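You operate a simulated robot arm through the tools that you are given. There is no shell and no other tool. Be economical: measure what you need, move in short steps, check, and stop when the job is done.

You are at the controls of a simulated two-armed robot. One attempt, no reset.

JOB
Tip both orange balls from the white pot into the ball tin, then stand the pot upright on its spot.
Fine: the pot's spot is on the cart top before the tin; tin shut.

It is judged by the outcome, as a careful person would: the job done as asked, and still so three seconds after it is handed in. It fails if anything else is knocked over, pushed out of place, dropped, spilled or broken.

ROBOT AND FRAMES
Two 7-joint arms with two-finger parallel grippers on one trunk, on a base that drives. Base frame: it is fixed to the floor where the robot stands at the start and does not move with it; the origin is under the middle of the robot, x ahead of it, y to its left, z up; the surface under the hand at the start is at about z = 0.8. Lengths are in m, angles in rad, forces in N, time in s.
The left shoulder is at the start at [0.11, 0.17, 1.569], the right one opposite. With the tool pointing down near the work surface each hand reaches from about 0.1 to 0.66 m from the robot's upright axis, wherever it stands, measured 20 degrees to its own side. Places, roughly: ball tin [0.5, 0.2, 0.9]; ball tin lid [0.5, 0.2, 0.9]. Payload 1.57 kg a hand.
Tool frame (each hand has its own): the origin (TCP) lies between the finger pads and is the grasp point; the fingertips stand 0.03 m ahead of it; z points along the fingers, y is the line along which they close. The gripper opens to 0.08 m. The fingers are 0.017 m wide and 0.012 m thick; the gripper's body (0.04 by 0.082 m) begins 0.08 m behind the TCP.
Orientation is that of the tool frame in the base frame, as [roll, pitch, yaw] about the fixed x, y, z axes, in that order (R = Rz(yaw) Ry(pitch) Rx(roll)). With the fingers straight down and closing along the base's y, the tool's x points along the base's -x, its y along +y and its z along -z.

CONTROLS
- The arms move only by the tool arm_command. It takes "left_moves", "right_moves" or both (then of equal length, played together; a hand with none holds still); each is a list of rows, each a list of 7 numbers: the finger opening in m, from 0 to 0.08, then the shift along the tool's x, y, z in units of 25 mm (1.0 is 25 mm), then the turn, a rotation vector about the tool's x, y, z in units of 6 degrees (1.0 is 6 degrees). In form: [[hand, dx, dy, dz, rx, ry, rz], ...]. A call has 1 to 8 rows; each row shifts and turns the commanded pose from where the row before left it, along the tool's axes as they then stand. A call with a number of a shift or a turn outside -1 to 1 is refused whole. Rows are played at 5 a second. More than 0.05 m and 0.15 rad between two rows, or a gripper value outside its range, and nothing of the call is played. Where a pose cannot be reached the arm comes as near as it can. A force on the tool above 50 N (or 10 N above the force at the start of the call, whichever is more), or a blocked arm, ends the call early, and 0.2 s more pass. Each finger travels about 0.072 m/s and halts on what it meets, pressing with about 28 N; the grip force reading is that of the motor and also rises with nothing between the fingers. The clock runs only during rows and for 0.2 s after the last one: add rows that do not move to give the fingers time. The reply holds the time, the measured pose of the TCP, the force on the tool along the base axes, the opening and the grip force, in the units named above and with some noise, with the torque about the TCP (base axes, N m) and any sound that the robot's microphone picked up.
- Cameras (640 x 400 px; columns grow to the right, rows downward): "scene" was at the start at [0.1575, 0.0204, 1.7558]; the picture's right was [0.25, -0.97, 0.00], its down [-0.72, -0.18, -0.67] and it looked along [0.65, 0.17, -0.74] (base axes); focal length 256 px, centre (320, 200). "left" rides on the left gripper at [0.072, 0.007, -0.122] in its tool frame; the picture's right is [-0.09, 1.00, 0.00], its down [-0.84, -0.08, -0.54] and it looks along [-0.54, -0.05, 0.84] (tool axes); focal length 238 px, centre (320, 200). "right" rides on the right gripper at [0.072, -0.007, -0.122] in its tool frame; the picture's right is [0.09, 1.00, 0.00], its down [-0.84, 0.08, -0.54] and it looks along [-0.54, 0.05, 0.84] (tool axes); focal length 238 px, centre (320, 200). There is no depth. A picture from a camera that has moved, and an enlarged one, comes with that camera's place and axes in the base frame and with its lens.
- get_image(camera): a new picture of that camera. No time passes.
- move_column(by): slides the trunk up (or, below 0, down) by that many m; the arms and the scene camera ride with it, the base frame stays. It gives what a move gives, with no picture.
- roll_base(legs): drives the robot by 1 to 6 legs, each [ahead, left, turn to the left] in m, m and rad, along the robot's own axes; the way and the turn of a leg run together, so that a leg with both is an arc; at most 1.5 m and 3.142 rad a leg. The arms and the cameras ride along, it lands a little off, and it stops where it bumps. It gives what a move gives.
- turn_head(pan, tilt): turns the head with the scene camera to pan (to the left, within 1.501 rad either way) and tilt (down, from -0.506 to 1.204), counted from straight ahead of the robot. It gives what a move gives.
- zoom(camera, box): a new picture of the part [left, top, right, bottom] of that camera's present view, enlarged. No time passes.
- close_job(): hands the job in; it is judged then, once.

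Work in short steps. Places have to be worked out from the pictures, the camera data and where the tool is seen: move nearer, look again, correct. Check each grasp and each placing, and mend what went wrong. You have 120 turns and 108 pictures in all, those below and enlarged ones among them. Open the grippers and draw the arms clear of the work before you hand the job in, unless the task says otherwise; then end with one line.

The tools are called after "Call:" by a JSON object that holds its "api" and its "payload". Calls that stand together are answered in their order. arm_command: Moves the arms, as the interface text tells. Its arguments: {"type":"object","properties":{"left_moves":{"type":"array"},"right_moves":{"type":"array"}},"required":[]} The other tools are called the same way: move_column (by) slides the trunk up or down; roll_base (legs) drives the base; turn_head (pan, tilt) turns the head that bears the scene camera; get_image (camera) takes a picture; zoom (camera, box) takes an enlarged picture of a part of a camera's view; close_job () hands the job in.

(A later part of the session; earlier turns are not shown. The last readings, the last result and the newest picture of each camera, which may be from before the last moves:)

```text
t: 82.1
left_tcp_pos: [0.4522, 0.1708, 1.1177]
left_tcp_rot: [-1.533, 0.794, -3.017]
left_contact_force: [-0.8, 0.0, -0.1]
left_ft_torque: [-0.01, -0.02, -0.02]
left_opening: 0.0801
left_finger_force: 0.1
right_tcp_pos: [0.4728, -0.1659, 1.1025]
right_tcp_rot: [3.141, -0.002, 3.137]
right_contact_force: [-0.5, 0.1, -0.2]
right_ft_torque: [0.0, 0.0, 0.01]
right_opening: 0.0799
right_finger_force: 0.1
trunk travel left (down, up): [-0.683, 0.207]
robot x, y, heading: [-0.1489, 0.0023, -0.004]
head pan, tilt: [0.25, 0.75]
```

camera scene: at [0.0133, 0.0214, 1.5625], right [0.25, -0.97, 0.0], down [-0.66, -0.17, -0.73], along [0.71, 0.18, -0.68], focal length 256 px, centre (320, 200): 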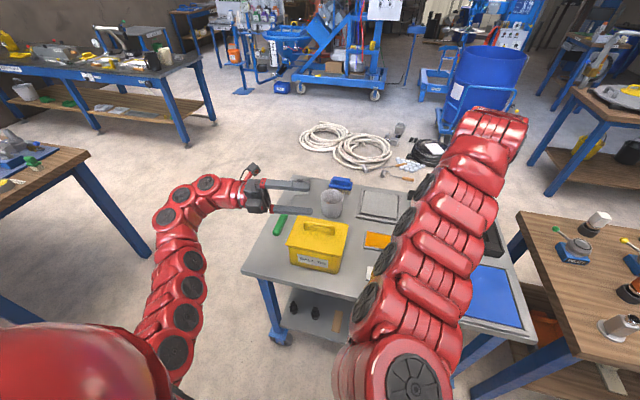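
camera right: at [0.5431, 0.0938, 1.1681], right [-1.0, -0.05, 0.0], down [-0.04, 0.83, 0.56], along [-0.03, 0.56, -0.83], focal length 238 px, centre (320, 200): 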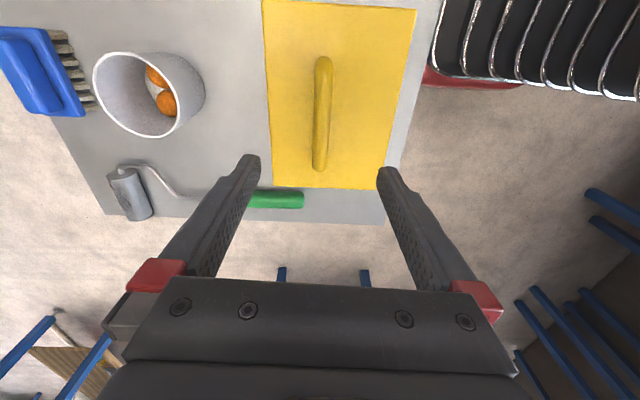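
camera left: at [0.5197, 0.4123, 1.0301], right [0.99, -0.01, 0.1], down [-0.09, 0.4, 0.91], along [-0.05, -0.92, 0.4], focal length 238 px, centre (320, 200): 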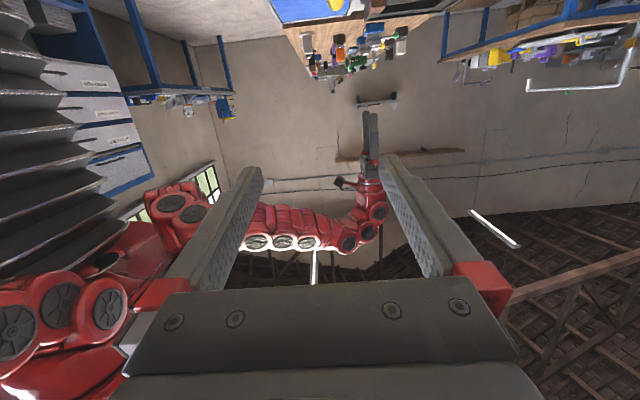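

Tracking is exact this way. Continuing to the camera-on-top roll.

Call:
{"api": "arm_command", "payload": {"left_moves": [[0.08, 0, 0, 0, 0, 0, -1], [0.08, 0, 0, 0, 0, 0, -1], [0.08, 0, 0, 0, 0, 0, -1], [0.08, 0, 0, 0, 0, 0, -1], [0.08, 0, 0, 0, 0, 0, -1], [0.08, 0, 0, 0, 0, 0, -1], [0.08, 0, 0, 0, 0, 0, -1], [0.08, 0, 0, 0, 0, 0, -1]]}}

Call:
{"api": "arm_command", "payload": {"left_moves": [[0.08, 0, 0, 0, 0, 0, -1], [0.08, 0, 0, 0, 0, 0, -1], [0.08, 0, 0, 0, 0, 0, -1], [0.08, 0, 0, 0, 0, 0, -1], [0.08, 0, 0, 0, 0, 0, -1], [0.08, 0, 0, 0, 0, 0, -1], [0.08, 0, 0, 0, 0, 0, -1], [0.08, 0, 0, 0, 0, 0, -1]]}}

Call:
{"api": "arm_command", "payload": {"left_moves": [[0.08, 0, 0, 0, 0, 0, -1], [0.08, 0, 0, 0, 0, 0, -1], [0.08, 0, 0, 0, 0, 0, -1], [0.08, 0, 0, 0, 0, 0, -1], [0.08, 0, 0, 0, 0, 0, -1], [0.08, 0, 0, 0, 0, 0, -1], [0.08, 0, 0, 0, 0, 0, -0.6]]}}

Call:
{"api": "get_image", "payload": {"camera": "left"}}

Call:
{"api": "get_image", "payload": {"camera": "scene"}}

```text
t: 83.9
left_tcp_pos: [0.4522, 0.1724, 1.117]
left_tcp_rot: [-1.546, -0.045, -3.043]
left_contact_force: [-1.2, 0.5, -0.8]
left_ft_torque: [-0.03, -0.02, 0.03]
left_opening: 0.08
left_finger_force: 0.1
right_tcp_pos: [0.4739, -0.165, 1.1019]
right_tcp_rot: [3.141, -0.002, 3.136]
right_contact_force: [-0.4, 0.2, -0.3]
right_ft_torque: [0.05, 0.0, -0.03]
right_opening: 0.0801
right_finger_force: 0.1
trunk travel left (down, up): [-0.683, 0.207]
robot x, y, heading: [-0.1497, -0.0029, 0.003]
head pan, tilt: [0.25, 0.75]
```

```text
t: 85.7
left_tcp_pos: [0.4532, 0.1712, 1.1178]
left_tcp_rot: [-1.531, -0.881, -3.074]
left_contact_force: [-0.2, -1.0, -0.5]
left_ft_torque: [-0.02, 0.02, 0.02]
left_opening: 0.0801
left_finger_force: 0.1
right_tcp_pos: [0.4735, -0.1666, 1.1022]
right_tcp_rot: [3.142, -0.001, 3.136]
right_contact_force: [-0.5, -0.8, 0.4]
right_ft_torque: [0.02, 0.01, -0.01]
right_opening: 0.0799
right_finger_force: 0.0
trunk travel left (down, up): [-0.683, 0.207]
robot x, y, heading: [-0.15, 0.002, 0.003]
head pan, tilt: [0.25, 0.75]
```

```text
t: 87.3
left_tcp_pos: [0.4533, 0.1715, 1.1161]
left_tcp_rot: [0.063, -1.546, 1.61]
left_contact_force: [1.3, 0.7, 0.1]
left_ft_torque: [0.01, 0.0, 0.01]
left_opening: 0.0802
left_finger_force: 0.1
right_tcp_pos: [0.4719, -0.1657, 1.1025]
right_tcp_rot: [3.141, -0.002, 3.137]
right_contact_force: [-1.3, 0.5, -0.3]
right_ft_torque: [0.02, -0.01, 0.0]
right_opening: 0.0802
right_finger_force: 0.0
trunk travel left (down, up): [-0.683, 0.207]
robot x, y, heading: [-0.1456, 0.0027, 0.003]
head pan, tilt: [0.25, 0.75]
```

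```text
61 pictures are left
camera left: at [0.4353, 0.2939, 1.1852], right [-0.99, -0.1, -0.09], down [0.02, 0.53, -0.85], along [0.13, -0.84, -0.52], focal length 238 px, centre (320, 200)
```

left: 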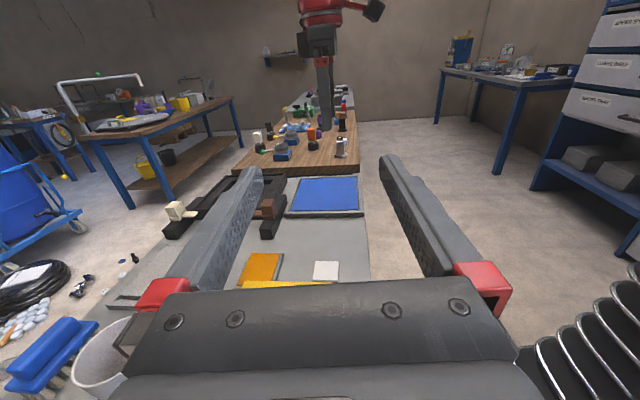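

```text
60 pictures are left
camera scene: at [0.0128, 0.0213, 1.5626], right [0.25, -0.97, 0.0], down [-0.66, -0.17, -0.73], along [0.71, 0.18, -0.68], focal length 256 px, centre (320, 200)
```

scene: 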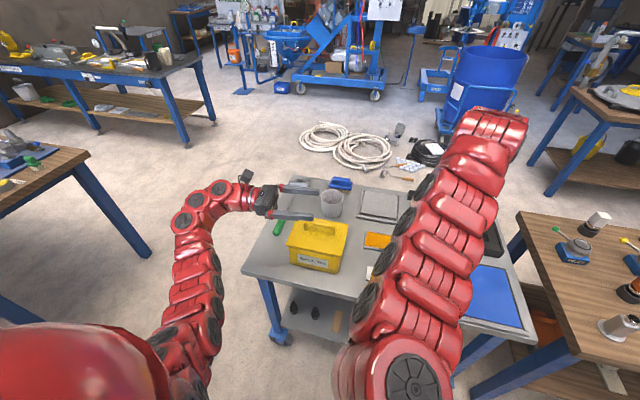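

The roll range is ample this way. I'm aligning the fingers with the bar, dipping slightly, and going above the handle.

Call:
{"api": "arm_command", "payload": {"left_moves": [[0.08, -0.5, -0.7, 0, -0.49, -0.5, 0], [0.08, -0.9, -0.9, 0, -0.49, -0.5, 0], [0.08, -0.96, -0.95, 0, 0, 0, 0], [0.08, -0.96, -0.95, -0.1, 0, 0, 0]]}}

Call:
{"api": "get_image", "payload": {"camera": "left"}}

Call:
{"api": "zoom", "payload": {"camera": "scene", "box": [230, 170, 390, 270]}}

```text
t: 88.3
left_tcp_pos: [0.4973, 0.173, 1.0808]
left_tcp_rot: [3.103, -1.492, -1.536]
left_contact_force: [0.1, -0.3, 0.2]
left_ft_torque: [0.01, 0.02, 0.0]
left_opening: 0.0799
left_finger_force: 0.0
left hand out of reach, approached as far as the arm can: row 3, 4
right_tcp_pos: [0.4726, -0.166, 1.1015]
right_tcp_rot: [-3.141, -0.003, 3.134]
right_contact_force: [-0.6, 0.0, 0.3]
right_ft_torque: [0.02, -0.01, 0.0]
right_opening: 0.0798
right_finger_force: 0.0
trunk travel left (down, up): [-0.683, 0.207]
robot x, y, heading: [-0.1464, 0.0037, 0.002]
head pan, tilt: [0.25, 0.75]
```

```text
59 pictures are left
camera left: at [0.4926, 0.2884, 1.1622], right [-1.0, 0.01, -0.09], down [0.08, 0.61, -0.79], along [0.05, -0.8, -0.6], focal length 238 px, centre (320, 200)
```

left: 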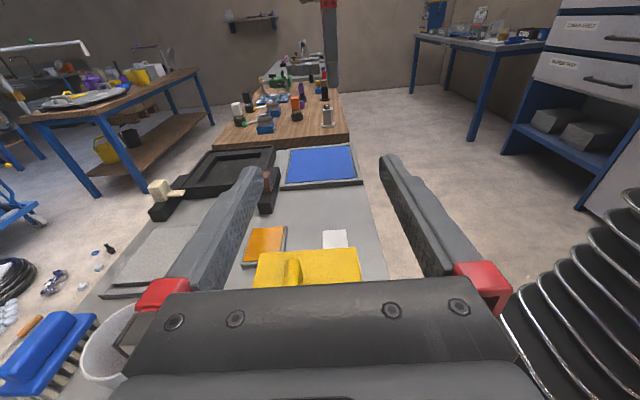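

```text
4.00 times, centred on (310, 220) of scene
camera zoom: at [0.0129, 0.0207, 1.5626], right [0.25, -0.97, 0.0], down [-0.66, -0.17, -0.73], along [0.71, 0.18, -0.68], focal length 1022 px, centre (360, 120)
```

zoom: 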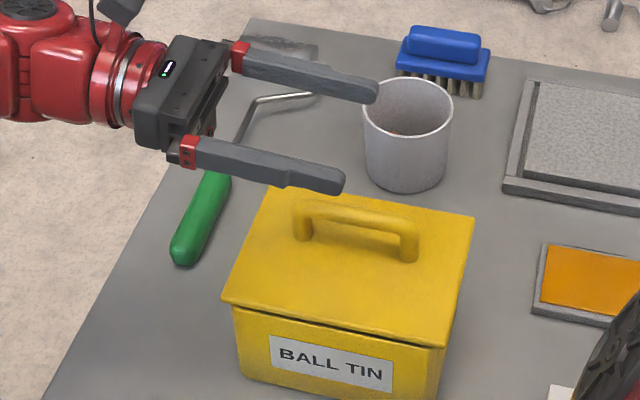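

The forward limit is hit here, so I'm driving 0.08 m forward again (hands at z≥1.05, clear).

Call:
{"api": "roll_base", "payload": {"legs": [[0.08, 0, 0]]}}

```text
t: 89.4
left_tcp_pos: [0.5768, 0.1742, 1.081]
left_tcp_rot: [3.096, -1.494, -1.527]
left_contact_force: [0.1, 0.2, -0.2]
left_ft_torque: [0.02, -0.01, 0.0]
left_opening: 0.08
left_finger_force: 0.0
right_tcp_pos: [0.5518, -0.1645, 1.1018]
right_tcp_rot: [-3.141, -0.003, 3.136]
right_contact_force: [0.2, 0.0, -0.3]
right_ft_torque: [0.01, 0.05, -0.02]
right_opening: 0.0801
right_finger_force: 0.1
trunk travel left (down, up): [-0.683, 0.207]
robot x, y, heading: [-0.0689, 0.0032, -0.0]
head pan, tilt: [0.25, 0.75]
```

Now in range. I'm descending to z≈0.99 above the handle to check alignment with the wrist camera.

Call:
{"api": "arm_command", "payload": {"left_moves": [[0.08, -0.9, 0.37, 0.04, 0, 0, 0], [0.08, -0.9, 0.37, 0.04, 0, 0, 0], [0.08, -0.9, 0.37, 0.04, 0, 0, 0], [0.08, -0.9, 0.37, 0.04, 0, 0, 0]]}}

Call:
{"api": "get_image", "payload": {"camera": "left"}}

Call:
{"api": "zoom", "payload": {"camera": "scene", "box": [220, 180, 380, 280]}}

```text
t: 90.4
left_tcp_pos: [0.5388, 0.1777, 0.9889]
left_tcp_rot: [3.105, -1.492, -1.535]
left_contact_force: [-0.9, 0.0, -0.1]
left_ft_torque: [-0.01, 0.01, -0.02]
left_opening: 0.0799
left_finger_force: 0.0
right_tcp_pos: [0.5522, -0.1637, 1.1024]
right_tcp_rot: [3.141, -0.003, 3.135]
right_contact_force: [-0.3, 0.8, 0.0]
right_ft_torque: [-0.02, 0.02, -0.01]
right_opening: 0.0802
right_finger_force: 0.0
trunk travel left (down, up): [-0.683, 0.207]
robot x, y, heading: [-0.0655, -0.0003, 0.002]
head pan, tilt: [0.25, 0.75]
```

```text
57 pictures are left
camera left: at [0.5341, 0.2929, 1.0712], right [-1.0, 0.01, -0.09], down [0.08, 0.61, -0.79], along [0.05, -0.8, -0.6], focal length 238 px, centre (320, 200)
```

left: 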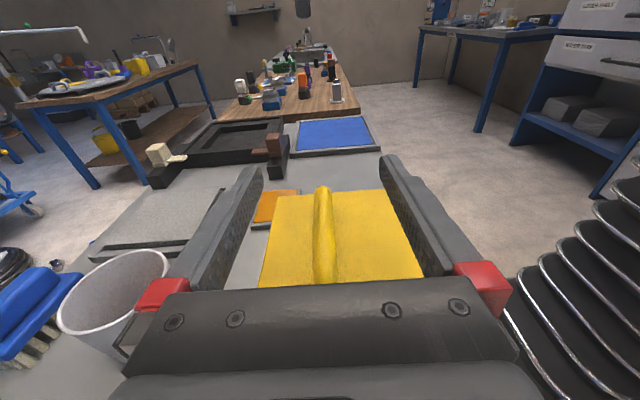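

```text
4.00 times, centred on (300, 230) of scene
camera zoom: at [0.0913, 0.0219, 1.5626], right [0.25, -0.97, 0.0], down [-0.66, -0.17, -0.73], along [0.71, 0.18, -0.68], focal length 1022 px, centre (400, 80)
```

zoom: 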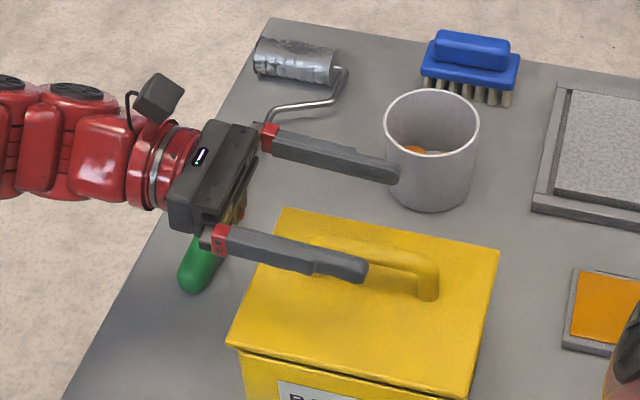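

The bar is centred between the fingers. I'm descending 60 mm to straddle it fully, then closing.

Call:
{"api": "arm_command", "payload": {"left_moves": [[0.08, -0.8, 0, 0.06, 0, 0, 0], [0.08, -0.8, 0, 0.06, 0, 0, 0], [0.08, -0.8, 0, 0.06, 0, 0, 0], [0.06, 0, 0, 0, 0, 0, 0], [0.04, 0, 0, 0, 0, 0, 0], [0.0, 0, 0, 0, 0, 0, 0], [0.0, 0, 0, 0, 0, 0, 0], [0.0, 0, 0, 0, 0, 0, 0]]}}

Call:
{"api": "get_image", "payload": {"camera": "left"}}

```text
t: 92.2
left_tcp_pos: [0.5359, 0.1666, 0.9664]
left_tcp_rot: [3.102, -1.492, -1.534]
left_contact_force: [0.7, 0.0, 0.1]
left_ft_torque: [-0.03, 0.01, -0.03]
left_opening: 0.0
left_finger_force: 21.3
left hand out of reach, approached as far as the arm can: row 1, 2, 3
right_tcp_pos: [0.5519, -0.1647, 1.1027]
right_tcp_rot: [3.14, -0.001, 3.136]
right_contact_force: [-1.0, 0.0, -0.8]
right_ft_torque: [-0.03, -0.01, -0.04]
right_opening: 0.0799
right_finger_force: 0.0
trunk travel left (down, up): [-0.683, 0.207]
robot x, y, heading: [-0.0711, 0.0005, 0.002]
head pan, tilt: [0.25, 0.75]
```

```text
55 pictures are left
camera left: at [0.5308, 0.2819, 1.0478], right [-1.0, 0.01, -0.09], down [0.08, 0.61, -0.79], along [0.05, -0.8, -0.6], focal length 238 px, centre (320, 200)
```

left: 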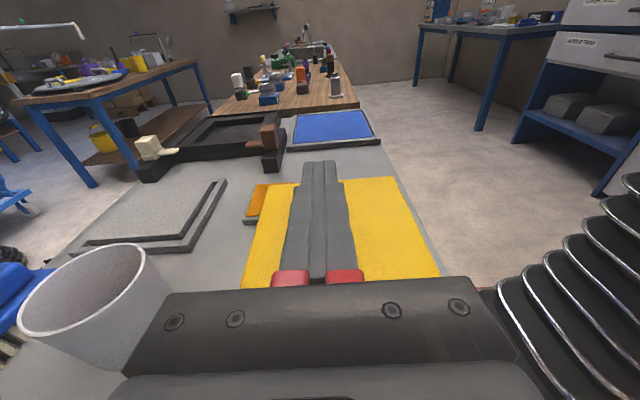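

The arm ran out of downward reach and closed above the bar. I'm reopening and rising, then I'll drop the trunk 0.1 m to regain range.

Call:
{"api": "arm_command", "payload": {"left_moves": [[0.08, 0, 0, 0, 0, 0, 0], [0.08, 0, 0, 0, 0, 0, 0], [0.08, 0, 0, 0, 0, 0, 0], [0.08, 0, 0, 0, 0, 0, 0], [0.08, 1, 0, -0.2, 0, 0, 0], [0.08, 1, 0, -0.2, 0, 0, 0], [0.08, 1, 0, -0.2, 0, 0, 0], [0.08, 1, -0.1, -0.2, 0, 0, 0]], "right_moves": [[0.08, 0, 0, 0, 0, 0, 0], [0.08, 0, 0, 0, 0, 0, 0], [0.08, 0, 0, 0, 0, 0, 0], [0.08, 0, 0, 0, 0, 0, 0], [0.08, 0, 0, -1, 0, 0, 0], [0.08, 0, 0, -1, 0, 0, 0], [0.08, 0, 0, -1, 0, 0, 0], [0.08, 0, 0, -1, 0, 0, 0]]}}

```text
t: 94.0
left_tcp_pos: [0.5389, 0.178, 1.0679]
left_tcp_rot: [3.106, -1.491, -1.536]
left_contact_force: [0.4, 0.0, -0.9]
left_ft_torque: [0.02, -0.02, 0.0]
left_opening: 0.0797
left_finger_force: 0.1
right_tcp_pos: [0.5878, -0.1648, 1.1179]
right_tcp_rot: [3.141, -0.003, 3.138]
right_contact_force: [0.2, 0.0, -0.3]
right_ft_torque: [0.01, -0.01, -0.03]
right_opening: 0.08
right_finger_force: 0.0
right hand out of reach, approached as far as the arm can: row 5, 6, 7, 8
trunk travel left (down, up): [-0.683, 0.207]
robot x, y, heading: [-0.0699, 0.0016, 0.002]
head pan, tilt: [0.25, 0.75]
```

Call:
{"api": "move_column", "payload": {"by": -0.1}}

Call:
{"api": "arm_command", "payload": {"left_moves": [[0.08, -0.75, 0, 0.06, 0, 0, 0], [0.08, -0.75, 0, 0.06, 0, 0, 0]]}}

```text
t: 95.3
left_tcp_pos: [0.5379, 0.1788, 0.9671]
left_tcp_rot: [3.106, -1.493, -1.536]
left_contact_force: [-0.6, -0.8, -0.5]
left_ft_torque: [-0.01, 0.01, -0.02]
left_opening: 0.0799
left_finger_force: 0.2
right_tcp_pos: [0.5871, -0.1643, 1.0183]
right_tcp_rot: [-3.138, -0.004, 3.136]
right_contact_force: [0.4, 0.2, 0.0]
right_ft_torque: [0.01, 0.01, -0.02]
right_opening: 0.0799
right_finger_force: 0.0
trunk travel left (down, up): [-0.583, 0.307]
robot x, y, heading: [-0.07, 0.0009, 0.002]
head pan, tilt: [0.25, 0.75]
```

```text
t: 95.9
left_tcp_pos: [0.54, 0.1787, 0.9298]
left_tcp_rot: [3.099, -1.493, -1.532]
left_contact_force: [-0.4, -0.1, -0.1]
left_ft_torque: [-0.03, 0.01, -0.03]
left_opening: 0.0799
left_finger_force: 0.0
right_tcp_pos: [0.5888, -0.1652, 1.0181]
right_tcp_rot: [-3.141, -0.001, 3.137]
right_contact_force: [0.2, 0.1, 0.3]
right_ft_torque: [0.02, 0.0, 0.01]
right_opening: 0.08
right_finger_force: 0.1
trunk travel left (down, up): [-0.583, 0.307]
robot x, y, heading: [-0.0692, -0.0027, 0.002]
head pan, tilt: [0.25, 0.75]
```

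At (0.540, 0.179, 0.930) with no contact, I'm checking the view and closing.

Call:
{"api": "arm_command", "payload": {"left_moves": [[0.06, -0.08, 0, 0, 0, 0, 0], [0.04, 0, 0, 0, 0, 0, 0], [0.0, 0, 0, 0, 0, 0, 0], [0.0, 0, 0, 0, 0, 0, 0], [0.0, 0, 0, 0, 0, 0, 0]]}}

Call:
{"api": "get_image", "payload": {"camera": "left"}}

```text
t: 97.1
left_tcp_pos: [0.5395, 0.1786, 0.9281]
left_tcp_rot: [3.105, -1.492, -1.535]
left_contact_force: [3.4, 0.6, 2.1]
left_ft_torque: [0.03, -0.05, -0.12]
left_opening: 0.016
left_finger_force: 31.7
right_tcp_pos: [0.5887, -0.165, 1.0184]
right_tcp_rot: [-3.14, -0.002, 3.137]
right_contact_force: [0.0, 0.3, -0.4]
right_ft_torque: [0.02, -0.04, 0.0]
right_opening: 0.0801
right_finger_force: 0.1
trunk travel left (down, up): [-0.583, 0.307]
robot x, y, heading: [-0.0699, 0.0017, -0.003]
head pan, tilt: [0.25, 0.75]
```

```text
54 pictures are left
camera left: at [0.535, 0.2947, 1.01], right [-1.0, 0.01, -0.09], down [0.08, 0.61, -0.79], along [0.05, -0.8, -0.6], focal length 238 px, centre (320, 200)
```

left: 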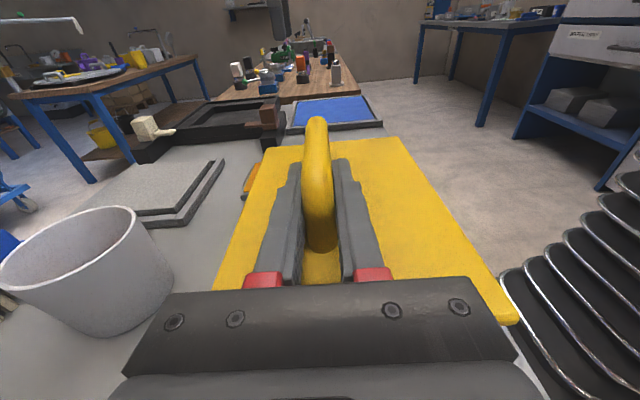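

The grip wraps the full bar. Opening along the arc, three steps.

Call:
{"api": "arm_command", "payload": {"left_moves": [[0.0, 0.34, 0.114, -0.026, 0.08, 0, 0.997], [0.0, 0.34, 0.114, -0.026, 0.08, 0, 0.997], [0.0, 0.34, 0.114, -0.026, 0.08, 0, 0.997]]}}

```text
t: 97.9
left_tcp_pos: [0.5297, 0.179, 0.9519]
left_tcp_rot: [-1.811, -1.251, -2.888]
left_contact_force: [9.7, -4.7, -0.4]
left_ft_torque: [0.57, -0.35, -0.04]
left_opening: 0.0158
left_finger_force: 31.3
right_tcp_pos: [0.5896, -0.1643, 1.0173]
right_tcp_rot: [-3.141, -0.003, 3.136]
right_contact_force: [-0.4, -0.1, 0.0]
right_ft_torque: [0.02, -0.02, -0.03]
right_opening: 0.0799
right_finger_force: 0.0
trunk travel left (down, up): [-0.583, 0.307]
robot x, y, heading: [-0.0703, 0.0014, 0.006]
head pan, tilt: [0.25, 0.75]
```

Small forces; tracking is good. I'll use slightly less −x per step and continue.

Call:
{"api": "arm_command", "payload": {"left_moves": [[0.0, 0.34, 0.06, -0.026, 0.08, 0, 0.997], [0.0, 0.34, 0.08, -0.026, 0.08, 0, 0.997], [0.0, 0.34, 0.1, -0.026, 0.08, 0, 0.997]]}}

```text
t: 98.7
left_tcp_pos: [0.5102, 0.1783, 0.9708]
left_tcp_rot: [-1.684, -0.943, -3.008]
left_contact_force: [-12.4, -8.0, -29.1]
left_ft_torque: [-0.71, -0.58, 0.32]
left_opening: 0.016
left_finger_force: 31.7
right_tcp_pos: [0.588, -0.1645, 1.0178]
right_tcp_rot: [-3.139, -0.002, 3.138]
right_contact_force: [0.1, -0.6, 0.0]
right_ft_torque: [0.01, 0.0, -0.02]
right_opening: 0.08
right_finger_force: 0.0
trunk travel left (down, up): [-0.583, 0.307]
robot x, y, heading: [-0.07, 0.0001, -0.006]
head pan, tilt: [0.25, 0.75]
```

The pull is radially inward, so my radius is slightly large. I'll tighten it over the next steps.

Call:
{"api": "arm_command", "payload": {"left_moves": [[0.0, 0.3, 0.22, -0.026, 0.08, 0, 0.997], [0.0, 0.33, 0.12, -0.026, 0.08, 0, 0.997]]}}

```text
t: 99.3
left_tcp_pos: [0.4964, 0.1795, 0.9799]
left_tcp_rot: [-1.643, -0.732, -3.037]
left_contact_force: [-5.5, -0.8, -19.8]
left_ft_torque: [-1.01, -0.24, -0.53]
left_opening: 0.016
left_finger_force: 31.3
right_tcp_pos: [0.5898, -0.1657, 1.0176]
right_tcp_rot: [3.14, -0.004, 3.136]
right_contact_force: [-0.1, -1.8, 0.2]
right_ft_torque: [0.07, 0.0, -0.02]
right_opening: 0.08
right_finger_force: 0.0
trunk travel left (down, up): [-0.583, 0.307]
robot x, y, heading: [-0.069, 0.0052, 0.003]
head pan, tilt: [0.25, 0.75]
```

Call:
{"api": "arm_command", "payload": {"left_moves": [[0.0, 0.31, 0.2, -0.026, 0.08, 0, 0.997], [0.0, 0.32, 0.12, -0.026, 0.08, 0, 0.997], [0.0, 0.32, 0.12, -0.026, 0.08, 0, 0.997]]}}

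Call:
{"api": "get_image", "payload": {"camera": "scene"}}

```text
t: 99.9
left_tcp_pos: [0.4874, 0.1795, 0.9849]
left_tcp_rot: [-1.595, -0.543, -3.065]
left_contact_force: [0.0, -6.9, 23.3]
left_ft_torque: [0.51, 0.6, -0.09]
left_opening: 0.0166
left_finger_force: 31.6
left hand out of reach, approached as far as the arm can: row 1, 2
right_tcp_pos: [0.5878, -0.1654, 1.0194]
right_tcp_rot: [3.141, 0.0, 3.136]
right_contact_force: [-0.1, 0.1, 0.0]
right_ft_torque: [-0.05, -0.03, 0.0]
right_opening: 0.0801
right_finger_force: 0.0
trunk travel left (down, up): [-0.583, 0.307]
robot x, y, heading: [-0.0689, -0.0011, -0.002]
head pan, tilt: [0.25, 0.75]
stopped in row 2 (left hand): the force on the tool passed its limit at 58 N (the readings are from after the stop); the commanded pose is now the measured one
```

```text
53 pictures are left
camera scene: at [0.0903, 0.02, 1.4631], right [0.25, -0.97, 0.0], down [-0.66, -0.17, -0.73], along [0.71, 0.18, -0.68], focal length 256 px, centre (320, 200)
```

scene: 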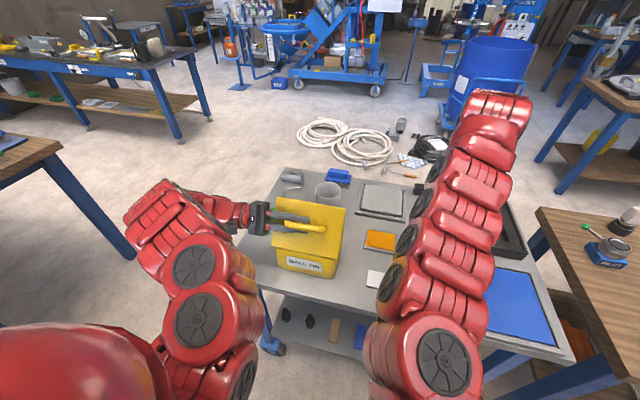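

The lid is at about 59°, and the rest of the arc is nearly pure −x travel. The arm is at its near limit, so I'll back the base 2 cm and let the hand ride along, checking forces.

Call:
{"api": "roll_base", "payload": {"legs": [[-0.02, 0, 0]]}}

```text
t: 100.7
left_tcp_pos: [0.4802, 0.1793, 0.9863]
left_tcp_rot: [-1.59, -0.535, -3.063]
left_contact_force: [-1.6, -3.9, -3.0]
left_ft_torque: [0.36, 0.0, 0.7]
left_opening: 0.0157
left_finger_force: 31.2
right_tcp_pos: [0.5796, -0.1663, 1.0184]
right_tcp_rot: [3.141, 0.0, 3.136]
right_contact_force: [-0.6, -0.3, 0.7]
right_ft_torque: [0.01, -0.01, 0.01]
right_opening: 0.0799
right_finger_force: 0.1
trunk travel left (down, up): [-0.583, 0.307]
robot x, y, heading: [-0.075, 0.0005, 0.002]
head pan, tilt: [0.25, 0.75]
stopped in leg 1: the force on the tool passed its limit at 52 N (the readings are from after the stop); the commanded pose is now the measured one
```

Call:
{"api": "arm_command", "payload": {"left_moves": [[0.0, 0.05, 0.05, 0, 0.08, 0, 0.997], [0.0, 0.15, 0.1, 0, 0.08, 0, 0.997]]}}

Call:
{"api": "roll_base", "payload": {"legs": [[-0.015, 0, 0]]}}

```text
t: 101.2
left_tcp_pos: [0.4758, 0.1793, 0.987]
left_tcp_rot: [-1.556, -0.411, -3.077]
left_contact_force: [-1.4, 1.8, 27.9]
left_ft_torque: [0.53, 0.57, -0.14]
left_opening: 0.0164
left_finger_force: 32.1
left hand out of reach, approached as far as the arm can: row 1
right_tcp_pos: [0.5782, -0.1658, 1.0192]
right_tcp_rot: [3.141, -0.001, 3.136]
right_contact_force: [0.3, 0.0, 0.3]
right_ft_torque: [0.02, 0.0, 0.01]
right_opening: 0.0802
right_finger_force: 0.1
trunk travel left (down, up): [-0.583, 0.307]
robot x, y, heading: [-0.0796, -0.0007, 0.0]
head pan, tilt: [0.25, 0.75]
stopped in row 2 (left hand): the force on the tool passed its limit at 54 N (the readings are from after the stop); the commanded pose is now the measured one
```

```text
t: 102.4
left_tcp_pos: [0.4641, 0.1783, 0.9893]
left_tcp_rot: [-1.553, -0.404, -3.074]
left_contact_force: [7.2, -0.7, 6.5]
left_ft_torque: [0.01, -0.51, -0.55]
left_opening: 0.0165
left_finger_force: 31.9
right_tcp_pos: [0.565, -0.1663, 1.0173]
right_tcp_rot: [-3.141, -0.002, 3.134]
right_contact_force: [-0.4, 0.8, 0.5]
right_ft_torque: [-0.05, 0.04, 0.0]
right_opening: 0.08
right_finger_force: 0.1
trunk travel left (down, up): [-0.583, 0.307]
robot x, y, heading: [-0.0927, -0.0023, -0.0]
head pan, tilt: [0.25, 0.75]
stopped in leg 1: the force on the tool passed its limit at 52 N (the readings are from after the stop); the commanded pose is now the measured one
```

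Working: the lid is about 72° now. Continuing with small base and roll steps.

Call:
{"api": "roll_base", "payload": {"legs": [[-0.02, 0, 0]]}}

Call:
{"api": "arm_command", "payload": {"left_moves": [[0.0, 0, 0, 0, 0.08, 0, 0.997], [0.0, 0, 0, 0, 0.08, 0, 0.997]]}}

Call:
{"api": "roll_base", "payload": {"legs": [[-0.02, 0, 0]]}}

```text
t: 103.2
left_tcp_pos: [0.4455, 0.1791, 0.9871]
left_tcp_rot: [-1.559, -0.407, -3.07]
left_contact_force: [11.6, -3.6, -5.7]
left_ft_torque: [0.87, -0.9, -0.13]
left_opening: 0.0217
left_finger_force: 34.9
right_tcp_pos: [0.5453, -0.1662, 1.0178]
right_tcp_rot: [3.141, -0.003, 3.135]
right_contact_force: [-0.1, -0.4, -0.1]
right_ft_torque: [-0.03, -0.02, 0.02]
right_opening: 0.0802
right_finger_force: 0.2
trunk travel left (down, up): [-0.583, 0.307]
robot x, y, heading: [-0.1119, 0.0019, -0.001]
head pan, tilt: [0.25, 0.75]
```

```text
t: 103.8
left_tcp_pos: [0.4458, 0.181, 0.9879]
left_tcp_rot: [-1.541, -0.196, -3.065]
left_contact_force: [6.9, -1.5, -0.6]
left_ft_torque: [0.19, -0.53, -0.61]
left_opening: 0.0173
left_finger_force: 32.1
right_tcp_pos: [0.5442, -0.1659, 1.018]
right_tcp_rot: [3.141, -0.001, 3.135]
right_contact_force: [0.1, 0.0, 0.1]
right_ft_torque: [0.01, -0.02, 0.03]
right_opening: 0.08
right_finger_force: 0.2
trunk travel left (down, up): [-0.583, 0.307]
robot x, y, heading: [-0.1158, -0.0008, 0.003]
head pan, tilt: [0.25, 0.75]
```

```text
t: 104.7
left_tcp_pos: [0.4292, 0.1795, 0.982]
left_tcp_rot: [-1.559, -0.2, -3.051]
left_contact_force: [10.9, -2.0, -6.3]
left_ft_torque: [0.54, -0.69, 0.43]
left_opening: 0.0212
left_finger_force: 34.5
right_tcp_pos: [0.5259, -0.1679, 1.0172]
right_tcp_rot: [-3.141, -0.004, 3.133]
right_contact_force: [-0.1, -0.1, -0.1]
right_ft_torque: [-0.02, -0.03, 0.0]
right_opening: 0.0799
right_finger_force: 0.0
trunk travel left (down, up): [-0.583, 0.307]
robot x, y, heading: [-0.1337, -0.0013, 0.003]
head pan, tilt: [0.25, 0.75]
stopped in leg 1: the force on the tool passed its limit at 55 N (the readings are from after the stop); the commanded pose is now the measured one
```

The lid is past vertical (~96°). One more roll and nudge, then I'll look.

Call:
{"api": "arm_command", "payload": {"left_moves": [[0.0, 0, 0, 0, 0.08, 0, 0.997], [0.0, 0, 0, 0, 0.08, 0, 0.997], [0.0, 0, 0, 0, 0.08, 0, 0.997]]}}

Call:
{"api": "get_image", "payload": {"camera": "scene"}}

Call:
{"api": "zoom", "payload": {"camera": "scene", "box": [230, 160, 390, 260]}}

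Call:
{"api": "get_image", "payload": {"camera": "right"}}

```text
t: 105.5
left_tcp_pos: [0.4257, 0.1793, 0.9822]
left_tcp_rot: [-1.533, 0.114, -3.049]
left_contact_force: [3.2, -1.0, -7.3]
left_ft_torque: [0.72, 0.01, -0.46]
left_opening: 0.0161
left_finger_force: 31.8
right_tcp_pos: [0.5248, -0.1669, 1.0184]
right_tcp_rot: [3.141, -0.003, 3.132]
right_contact_force: [-0.3, 0.4, 0.6]
right_ft_torque: [0.02, 0.0, 0.01]
right_opening: 0.08
right_finger_force: 0.1
trunk travel left (down, up): [-0.583, 0.307]
robot x, y, heading: [-0.136, 0.0024, -0.003]
head pan, tilt: [0.25, 0.75]
```

```text
52 pictures are left
camera scene: at [0.0282, 0.0206, 1.4624], right [0.25, -0.97, 0.0], down [-0.66, -0.17, -0.73], along [0.71, 0.18, -0.68], focal length 256 px, centre (320, 200)
```

scene: 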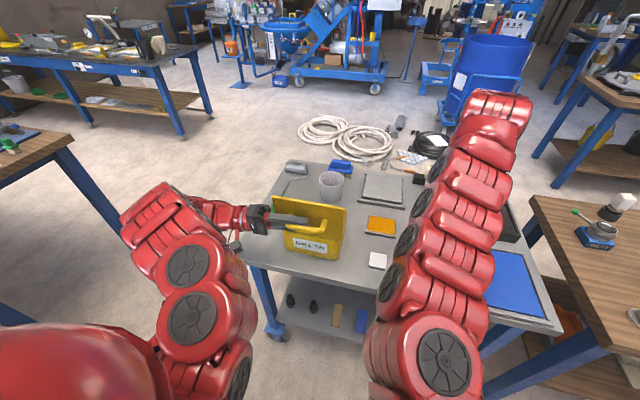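

```text
4.00 times, centred on (310, 210) of scene
camera zoom: at [0.0282, 0.0206, 1.4624], right [0.25, -0.97, 0.0], down [-0.66, -0.17, -0.73], along [0.71, 0.18, -0.68], focal length 1022 px, centre (360, 160)
```

zoom: 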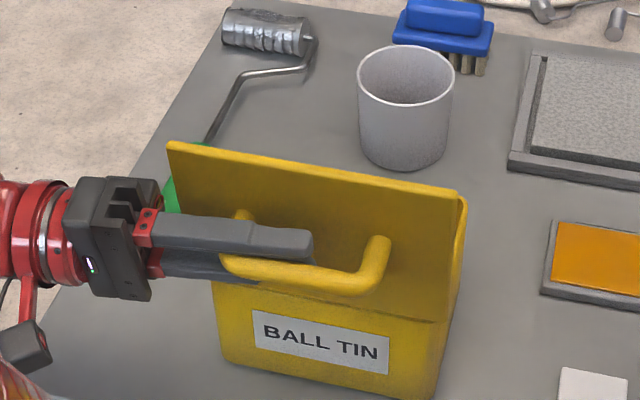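

```text
50 pictures are left
camera right: at [0.4515, -0.1731, 1.1397], right [-0.08, 1.0, 0.0], down [0.84, 0.07, 0.54], along [0.54, 0.05, -0.84], focal length 238 px, centre (320, 200)
```

right: 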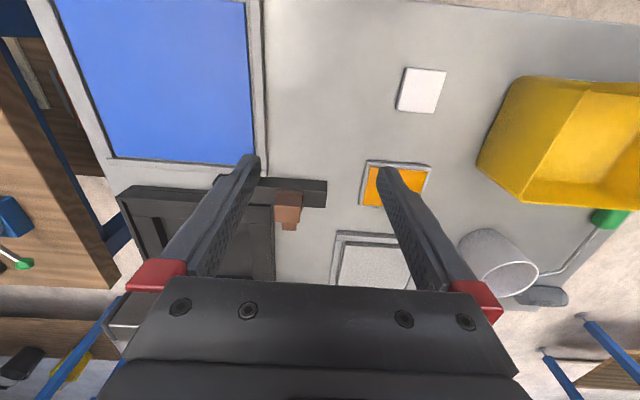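

The lid is open, just past vertical. I'll nudge a little further so gravity holds it, or find its stop.

Call:
{"api": "roll_base", "payload": {"legs": [[-0.015, 0, 0]]}}

```text
t: 106.3
left_tcp_pos: [0.4157, 0.18, 0.9773]
left_tcp_rot: [-1.536, 0.107, -3.043]
left_contact_force: [27.6, -6.1, -33.5]
left_ft_torque: [1.64, -0.54, 1.49]
left_opening: 0.0176
left_finger_force: 32.2
right_tcp_pos: [0.5145, -0.1664, 1.0139]
right_tcp_rot: [-3.141, -0.007, 3.134]
right_contact_force: [0.1, -0.2, 0.1]
right_ft_torque: [-0.02, -0.04, 0.0]
right_opening: 0.0799
right_finger_force: 0.0
trunk travel left (down, up): [-0.583, 0.307]
robot x, y, heading: [-0.1499, -0.002, -0.003]
head pan, tilt: [0.25, 0.75]
```

Lid at about 106° and forces are rising. I'll ease down a few mm, then open the fingers slowly and see if it stays.

Call:
{"api": "arm_command", "payload": {"left_moves": [[0.0, -0.1, 0.16, 0, 0, 0, 0], [0.022, 0, 0, 0, 0, 0, 0], [0.03, 0, 0, 0, 0, 0, 0], [0.03, 0, 0, 0, 0, 0, 0]]}}

Call:
{"api": "zoom", "payload": {"camera": "scene", "box": [230, 150, 390, 250]}}

```text
t: 107.3
left_tcp_pos: [0.4127, 0.1803, 0.9784]
left_tcp_rot: [-1.533, 0.112, -3.043]
left_contact_force: [0.1, 0.7, -0.2]
left_ft_torque: [-0.01, 0.01, 0.02]
left_opening: 0.03
left_finger_force: 0.1
right_tcp_pos: [0.5091, -0.1659, 1.0191]
right_tcp_rot: [-3.141, -0.001, 3.133]
right_contact_force: [-0.1, -0.4, 0.3]
right_ft_torque: [0.0, -0.02, 0.0]
right_opening: 0.08
right_finger_force: 0.1
trunk travel left (down, up): [-0.583, 0.307]
robot x, y, heading: [-0.1483, -0.0017, -0.006]
head pan, tilt: [0.25, 0.75]
```

```text
4.00 times, centred on (310, 200) of scene
camera zoom: at [0.0118, 0.0206, 1.4627], right [0.25, -0.97, 0.0], down [-0.66, -0.17, -0.73], along [0.71, 0.18, -0.68], focal length 1022 px, centre (360, 200)
```

zoom: 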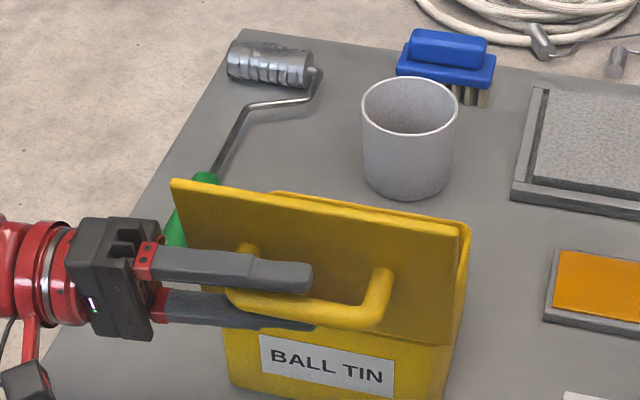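

Zero force, and the lid rests open at about 108°. I'm withdrawing the hand straight out along +y.

Call:
{"api": "arm_command", "payload": {"left_moves": [[0.035, 0, 0, -0.6, 0, 0, 0], [0.035, 0, 0, -1, 0, 0, 0], [0.035, 0, 0, -1, 0, 0, 0], [0.035, 0, 0, -1, 0, 0, 0], [0.035, 0, 0, -1, 0, 0, 0], [0.035, 0, 0, -1, 0, 0, 0]]}}

Call:
{"api": "get_image", "payload": {"camera": "scene"}}

```text
t: 108.7
left_tcp_pos: [0.4042, 0.2712, 0.9755]
left_tcp_rot: [-1.533, 0.113, -3.042]
left_contact_force: [0.6, 0.1, 0.5]
left_ft_torque: [-0.03, -0.01, -0.02]
left_opening: 0.0348
left_finger_force: 0.1
left hand out of reach, approached as far as the arm can: row 5, 6
right_tcp_pos: [0.5074, -0.1645, 1.0191]
right_tcp_rot: [-3.139, -0.001, 3.135]
right_contact_force: [0.0, 1.0, -0.2]
right_ft_torque: [0.01, 0.02, 0.01]
right_opening: 0.0799
right_finger_force: 0.0
trunk travel left (down, up): [-0.583, 0.307]
robot x, y, heading: [-0.1472, 0.001, 0.001]
head pan, tilt: [0.25, 0.75]
```

```text
48 pictures are left
camera scene: at [0.011, 0.0231, 1.4627], right [0.25, -0.97, 0.0], down [-0.66, -0.17, -0.73], along [0.71, 0.18, -0.68], focal length 256 px, centre (320, 200)
```

scene: 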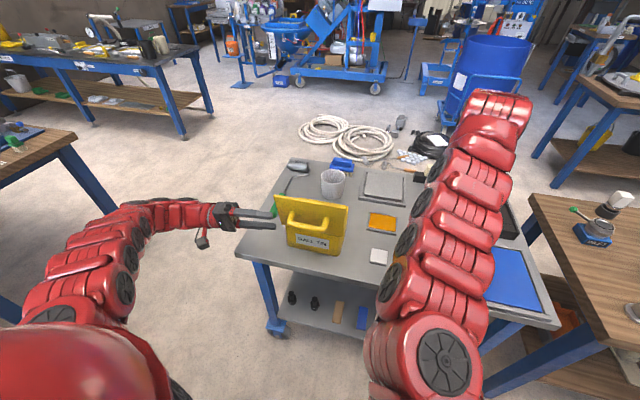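

The lid stays open by itself. Next is the pot. I'm raising the left hand well clear; its present roll is already right for pouring toward +y. Then I'll swing the fingers down.

Call:
{"api": "arm_command", "payload": {"left_moves": [[0.08, 0, -1, -0.2, 0, 0, 0], [0.08, 0, -1, -0.2, 0, 0, 0], [0.08, 0, -1, -0.2, 0, 0, 0], [0.08, 0, -1, -0.2, 0, 0, 0], [0.08, 0, -1, 0, 0, 0, 0], [0.08, 0, -1, 0, 0, 0, 0], [0.08, 0, -1, 0, 0, 0, 0]], "right_moves": [[0.08, 0, -0.5, -0.6, 0, 0, 0], [0.08, 0, -0.5, -0.6, 0, 0, 0], [0.08, 0, -0.5, -0.6, 0, 0, 0], [0.08, 0, -0.5, -0.6, 0, 0, 0], [0.08, 0, -0.5, -0.6, 0, 0, 0], [0.08, 0, -0.5, -0.6, 0, 0, 0], [0.08, 0, 0, 0, 0, 0, 0]]}}

Call:
{"api": "arm_command", "payload": {"left_moves": [[0.08, 0, 0, 0, -1, 0, 0], [0.08, 0, 0, 0, -1, 0, 0], [0.08, 0, 0, 0, -1, 0, 0], [0.08, 0, 0, 0, -1, 0, 0], [0.08, 0, 0, 0, -1, 0, 0], [0.08, 0, 0, 0, -1, 0, 0], [0.08, 0, 0, 0, -1, 0, 0], [0.08, 0, 0, 0, -1, 0, 0]]}}

Call:
{"api": "arm_command", "payload": {"left_moves": [[0.08, 0, 0, 0, -1, 0, 0], [0.08, 0, 0, 0, -1, 0, 0], [0.08, 0, 0, 0, -1, 0, 0], [0.08, 0, 0, 0, -1, 0, 0], [0.08, 0, 0, 0, -1, 0, 0], [0.08, 0, 0, 0, -1, 0, 0], [0.08, 0, 0, 0, -0.7, 0, 0]]}}

```text
t: 110.3
left_tcp_pos: [0.389, 0.2829, 1.1015]
left_tcp_rot: [-1.534, 0.112, -3.043]
left_contact_force: [0.5, 0.0, 1.2]
left_ft_torque: [-0.02, 0.02, 0.04]
left_opening: 0.08
left_finger_force: 0.0
left hand out of reach, approached as far as the arm can: row 3, 4
right_tcp_pos: [0.5422, -0.2439, 1.0381]
right_tcp_rot: [-3.141, 0.0, 3.133]
right_contact_force: [-0.7, 0.6, -0.4]
right_ft_torque: [-0.01, -0.05, -0.03]
right_opening: 0.0801
right_finger_force: 0.0
right hand out of reach, approached as far as the arm can: row 1, 2, 3, 4, 5, 6
trunk travel left (down, up): [-0.583, 0.307]
robot x, y, heading: [-0.1502, -0.0001, -0.0]
head pan, tilt: [0.25, 0.75]
```

```text
t: 112.1
left_tcp_pos: [0.3903, 0.2824, 1.0986]
left_tcp_rot: [-2.376, 0.111, -3.044]
left_contact_force: [0.3, -0.4, -0.1]
left_ft_torque: [-0.02, -0.02, 0.01]
left_opening: 0.0797
left_finger_force: 0.0
right_tcp_pos: [0.5424, -0.2449, 1.0373]
right_tcp_rot: [3.139, 0.0, 3.133]
right_contact_force: [0.2, -0.5, 0.2]
right_ft_torque: [-0.02, -0.01, 0.0]
right_opening: 0.0803
right_finger_force: 0.0
trunk travel left (down, up): [-0.583, 0.307]
robot x, y, heading: [-0.1511, -0.0029, 0.003]
head pan, tilt: [0.25, 0.75]
```

```text
t: 113.7
left_tcp_pos: [0.4573, 0.3229, 1.0412]
left_tcp_rot: [-3.075, 0.117, -3.044]
left_contact_force: [0.2, -0.7, -0.3]
left_ft_torque: [0.0, 0.0, -0.01]
left_opening: 0.0798
left_finger_force: 0.1
left hand out of reach, approached as far as the arm can: row 2, 3, 4, 5, 6, 7
right_tcp_pos: [0.5431, -0.244, 1.0355]
right_tcp_rot: [3.141, -0.001, 3.132]
right_contact_force: [-0.2, 0.5, -0.1]
right_ft_torque: [0.02, 0.01, 0.02]
right_opening: 0.08
right_finger_force: 0.1
trunk travel left (down, up): [-0.583, 0.307]
robot x, y, heading: [-0.1481, -0.0025, -0.001]
head pan, tilt: [0.25, 0.75]
```

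The left is vertical now. I'm raising the trunk 0.1 m for clearance, squaring the hand, then driving forward toward the pot.

Call:
{"api": "move_column", "payload": {"by": 0.1}}

Call:
{"api": "arm_command", "payload": {"left_moves": [[0.08, 0, 0, -0.5, -0.32, 0.56, 0.47], [0.08, 0, 0, -0.5, -0.32, 0.56, 0.46]]}}

Call:
{"api": "roll_base", "payload": {"legs": [[0.16, 0, 0]]}}

Call:
{"api": "get_image", "payload": {"camera": "scene"}}

Call:
{"api": "get_image", "payload": {"camera": "left"}}

```text
t: 115.0
left_tcp_pos: [0.4582, 0.3223, 1.1398]
left_tcp_rot: [-3.074, 0.117, -3.044]
left_contact_force: [0.8, -1.1, -0.1]
left_ft_torque: [0.02, -0.01, -0.03]
left_opening: 0.08
left_finger_force: 0.0
right_tcp_pos: [0.543, -0.2442, 1.1371]
right_tcp_rot: [-3.141, -0.001, 3.133]
right_contact_force: [-0.2, -1.0, 0.0]
right_ft_torque: [-0.01, -0.02, -0.01]
right_opening: 0.0801
right_finger_force: 0.1
trunk travel left (down, up): [-0.683, 0.207]
robot x, y, heading: [-0.1506, 0.002, 0.0]
head pan, tilt: [0.25, 0.75]
```

```text
t: 115.6
left_tcp_pos: [0.4764, 0.3312, 1.1134]
left_tcp_rot: [3.137, 0.002, 3.139]
left_contact_force: [0.7, 0.0, 0.3]
left_ft_torque: [0.01, -0.02, -0.03]
left_opening: 0.0799
left_finger_force: 0.1
left hand out of reach, approached as far as the arm can: row 1, 2
right_tcp_pos: [0.5435, -0.244, 1.1369]
right_tcp_rot: [3.141, -0.002, 3.133]
right_contact_force: [-0.2, -0.4, -0.7]
right_ft_torque: [-0.02, 0.03, 0.02]
right_opening: 0.08
right_finger_force: 0.0
trunk travel left (down, up): [-0.683, 0.207]
robot x, y, heading: [-0.1485, 0.002, -0.003]
head pan, tilt: [0.25, 0.75]
```

```text
t: 117.0
left_tcp_pos: [0.6305, 0.3302, 1.1149]
left_tcp_rot: [3.137, 0.004, 3.138]
left_contact_force: [-0.9, -0.1, -0.6]
left_ft_torque: [0.01, -0.01, -0.02]
left_opening: 0.08
left_finger_force: 0.0
right_tcp_pos: [0.6995, -0.2447, 1.1386]
right_tcp_rot: [3.141, 0.001, 3.134]
right_contact_force: [0.1, 0.6, 0.2]
right_ft_torque: [0.01, -0.01, 0.0]
right_opening: 0.08
right_finger_force: 0.0
trunk travel left (down, up): [-0.683, 0.207]
robot x, y, heading: [0.0044, 0.0035, -0.001]
head pan, tilt: [0.25, 0.75]
```

```text
47 pictures are left
camera scene: at [0.1682, 0.0204, 1.5627], right [0.25, -0.97, 0.0], down [-0.66, -0.17, -0.73], along [0.71, 0.18, -0.68], focal length 256 px, centre (320, 200)
```

scene: 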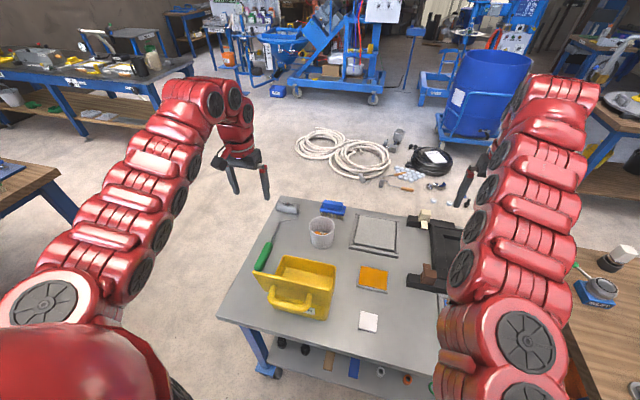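

```text
46 pictures are left
camera left: at [0.5595, 0.3365, 1.2369], right [0.1, 1.0, 0.0], down [0.83, -0.08, 0.54], along [0.54, -0.05, -0.84], focal length 238 px, centre (320, 200)
```

left: 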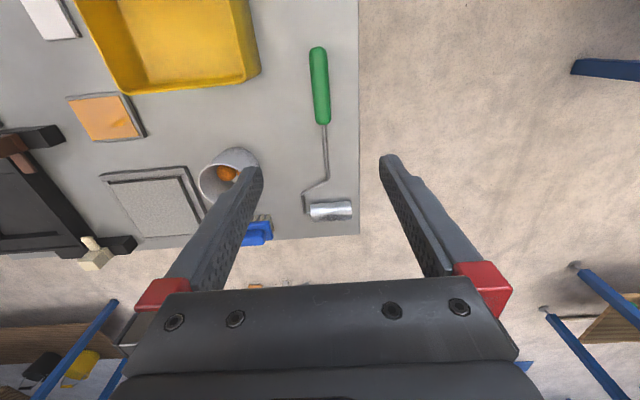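

The lid holds and the tin is empty and open. I'm moving the left hand toward the pot to measure it from closer.

Call:
{"api": "arm_command", "payload": {"left_moves": [[0.08, -0.4, -0.9, 0.1, 0, 0, 0], [0.08, -0.4, -0.9, 0.1, 0, 0, 0], [0.08, -0.4, -0.9, 0.1, 0, 0, 0], [0.08, -0.4, -0.9, 0.1, 0, 0, 0], [0.08, -0.4, -0.9, 0.1, 0, 0, 0], [0.08, -0.4, -0.9, 0.1, 0, 0, 0]]}}

Call:
{"api": "get_image", "payload": {"camera": "left"}}

Call:
{"api": "zoom", "payload": {"camera": "scene", "box": [260, 190, 380, 265]}}

```text
t: 118.4
left_tcp_pos: [0.69, 0.1952, 1.0995]
left_tcp_rot: [3.135, 0.002, 3.141]
left_contact_force: [-0.7, -0.8, 0.8]
left_ft_torque: [0.02, -0.01, -0.01]
left_opening: 0.08
left_finger_force: 0.0
right_tcp_pos: [0.7006, -0.2454, 1.1363]
right_tcp_rot: [3.141, 0.0, 3.134]
right_contact_force: [0.3, -1.8, 0.2]
right_ft_torque: [0.04, 0.02, 0.0]
right_opening: 0.0799
right_finger_force: 0.1
trunk travel left (down, up): [-0.683, 0.207]
robot x, y, heading: [0.0041, -0.0051, -0.004]
head pan, tilt: [0.25, 0.75]
```

```text
45 pictures are left
camera left: at [0.6204, 0.2008, 1.2209], right [0.09, 1.0, 0.01], down [0.84, -0.08, 0.54], along [0.54, -0.05, -0.84], focal length 238 px, centre (320, 200)
```

left: 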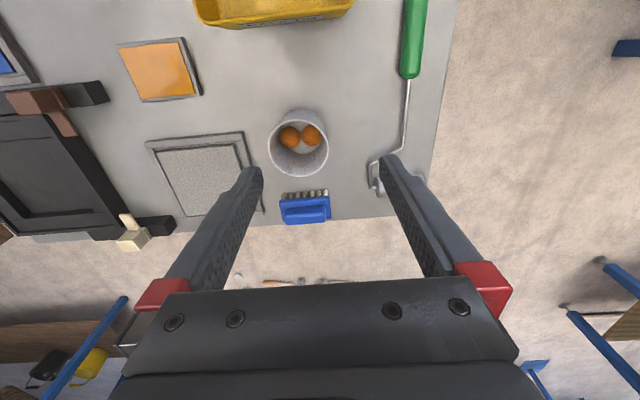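

```text
5.33 times, centred on (320, 228) of scene
camera zoom: at [0.1697, 0.0192, 1.5625], right [0.25, -0.97, 0.0], down [-0.66, -0.17, -0.73], along [0.71, 0.18, -0.68], focal length 1363 px, centre (320, 53)
```

zoom: 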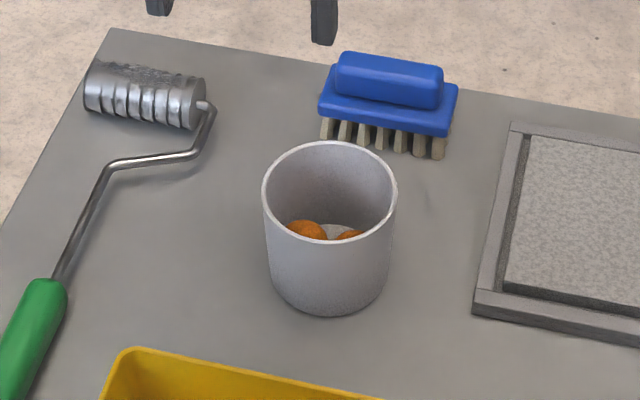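

The pot is centred at about (0.742, 0.157), rim z≈0.895, radius 0.044; the balls rest mid-floor at y≈0.137 and 0.175. I'll grip its −y wall, so I'm moving above (0.742, 0.114).

Call:
{"api": "arm_command", "payload": {"left_moves": [[0.06, -0.52, -0.81, 0.8, 0, 0, 0], [0.06, -0.52, -0.81, 0.8, 0, 0, 0], [0.06, -0.52, -0.81, 0.8, 0, 0, 0], [0.06, -0.52, -0.81, 0.8, 0, 0, 0]]}}

Call:
{"api": "get_image", "payload": {"camera": "left"}}

Call:
{"api": "zoom", "payload": {"camera": "scene", "box": [260, 190, 380, 265]}}

```text
t: 119.4
left_tcp_pos: [0.7364, 0.1176, 1.0193]
left_tcp_rot: [3.136, 0.005, 3.141]
left_contact_force: [0.2, 0.7, 0.1]
left_ft_torque: [0.03, 0.01, 0.02]
left_opening: 0.0598
left_finger_force: 0.1
left hand out of reach, approached as far as the arm can: row 4
right_tcp_pos: [0.7007, -0.2451, 1.1361]
right_tcp_rot: [3.141, -0.002, 3.133]
right_contact_force: [0.0, -0.1, 0.0]
right_ft_torque: [0.07, 0.01, -0.01]
right_opening: 0.08
right_finger_force: 0.1
trunk travel left (down, up): [-0.683, 0.207]
robot x, y, heading: [0.0094, -0.0013, -0.001]
head pan, tilt: [0.25, 0.75]
```

```text
43 pictures are left
camera left: at [0.6653, 0.1227, 1.1411], right [0.09, 1.0, 0.01], down [0.83, -0.08, 0.54], along [0.54, -0.05, -0.84], focal length 238 px, centre (320, 200)
```

left: 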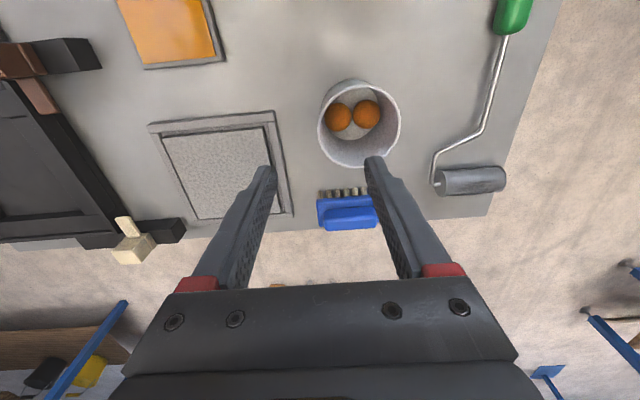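

```text
5.33 times, centred on (320, 228) of scene
camera zoom: at [0.1702, 0.0196, 1.5625], right [0.25, -0.97, 0.0], down [-0.66, -0.17, -0.73], along [0.71, 0.18, -0.68], focal length 1363 px, centre (320, 53)
```

zoom: 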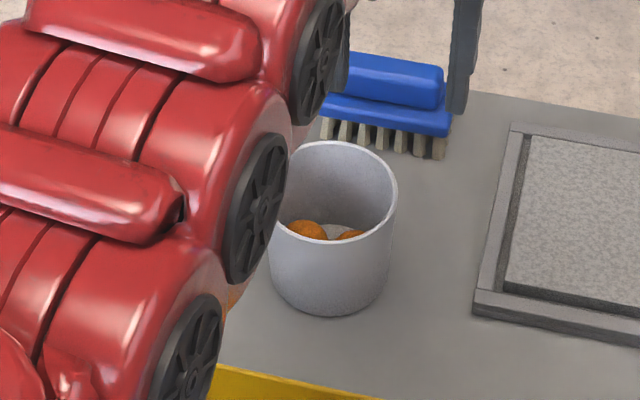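

The pot is at (0.738, 0.156) from here. The arm is at its reach limit, so I'll creep the base forward 0.04 m (still short of the cart edge) for margin.

Call:
{"api": "roll_base", "payload": {"legs": [[0.04, 0, 0]]}}

Call:
{"api": "arm_command", "payload": {"left_moves": [[0.06, 0.8, -0.05, 0, 0, 0, 0], [0.06, 0.75, -0.05, 0.2, 0, 0, 0]]}}

```text
t: 120.3
left_tcp_pos: [0.7718, 0.1171, 1.0222]
left_tcp_rot: [3.138, 0.004, 3.139]
left_contact_force: [-0.2, -0.3, -0.3]
left_ft_torque: [-0.03, 0.01, -0.01]
left_opening: 0.0599
left_finger_force: 0.1
right_tcp_pos: [0.7367, -0.2451, 1.1393]
right_tcp_rot: [3.141, 0.002, 3.134]
right_contact_force: [-0.6, 0.2, -0.4]
right_ft_torque: [-0.03, -0.03, -0.03]
right_opening: 0.0798
right_finger_force: 0.0
trunk travel left (down, up): [-0.683, 0.207]
robot x, y, heading: [0.0461, -0.0013, -0.002]
head pan, tilt: [0.25, 0.75]
```

```text
t: 120.9
left_tcp_pos: [0.7348, 0.1129, 1.0147]
left_tcp_rot: [3.137, 0.004, 3.138]
left_contact_force: [-0.3, 0.1, -0.6]
left_ft_torque: [-0.01, -0.02, -0.01]
left_opening: 0.0598
left_finger_force: 0.1
right_tcp_pos: [0.7368, -0.2466, 1.1363]
right_tcp_rot: [-3.141, 0.0, 3.134]
right_contact_force: [0.9, -0.7, 0.0]
right_ft_torque: [0.02, 0.01, 0.03]
right_opening: 0.0797
right_finger_force: 0.1
trunk travel left (down, up): [-0.683, 0.207]
robot x, y, heading: [0.0451, -0.0031, -0.0]
head pan, tilt: [0.25, 0.75]
```

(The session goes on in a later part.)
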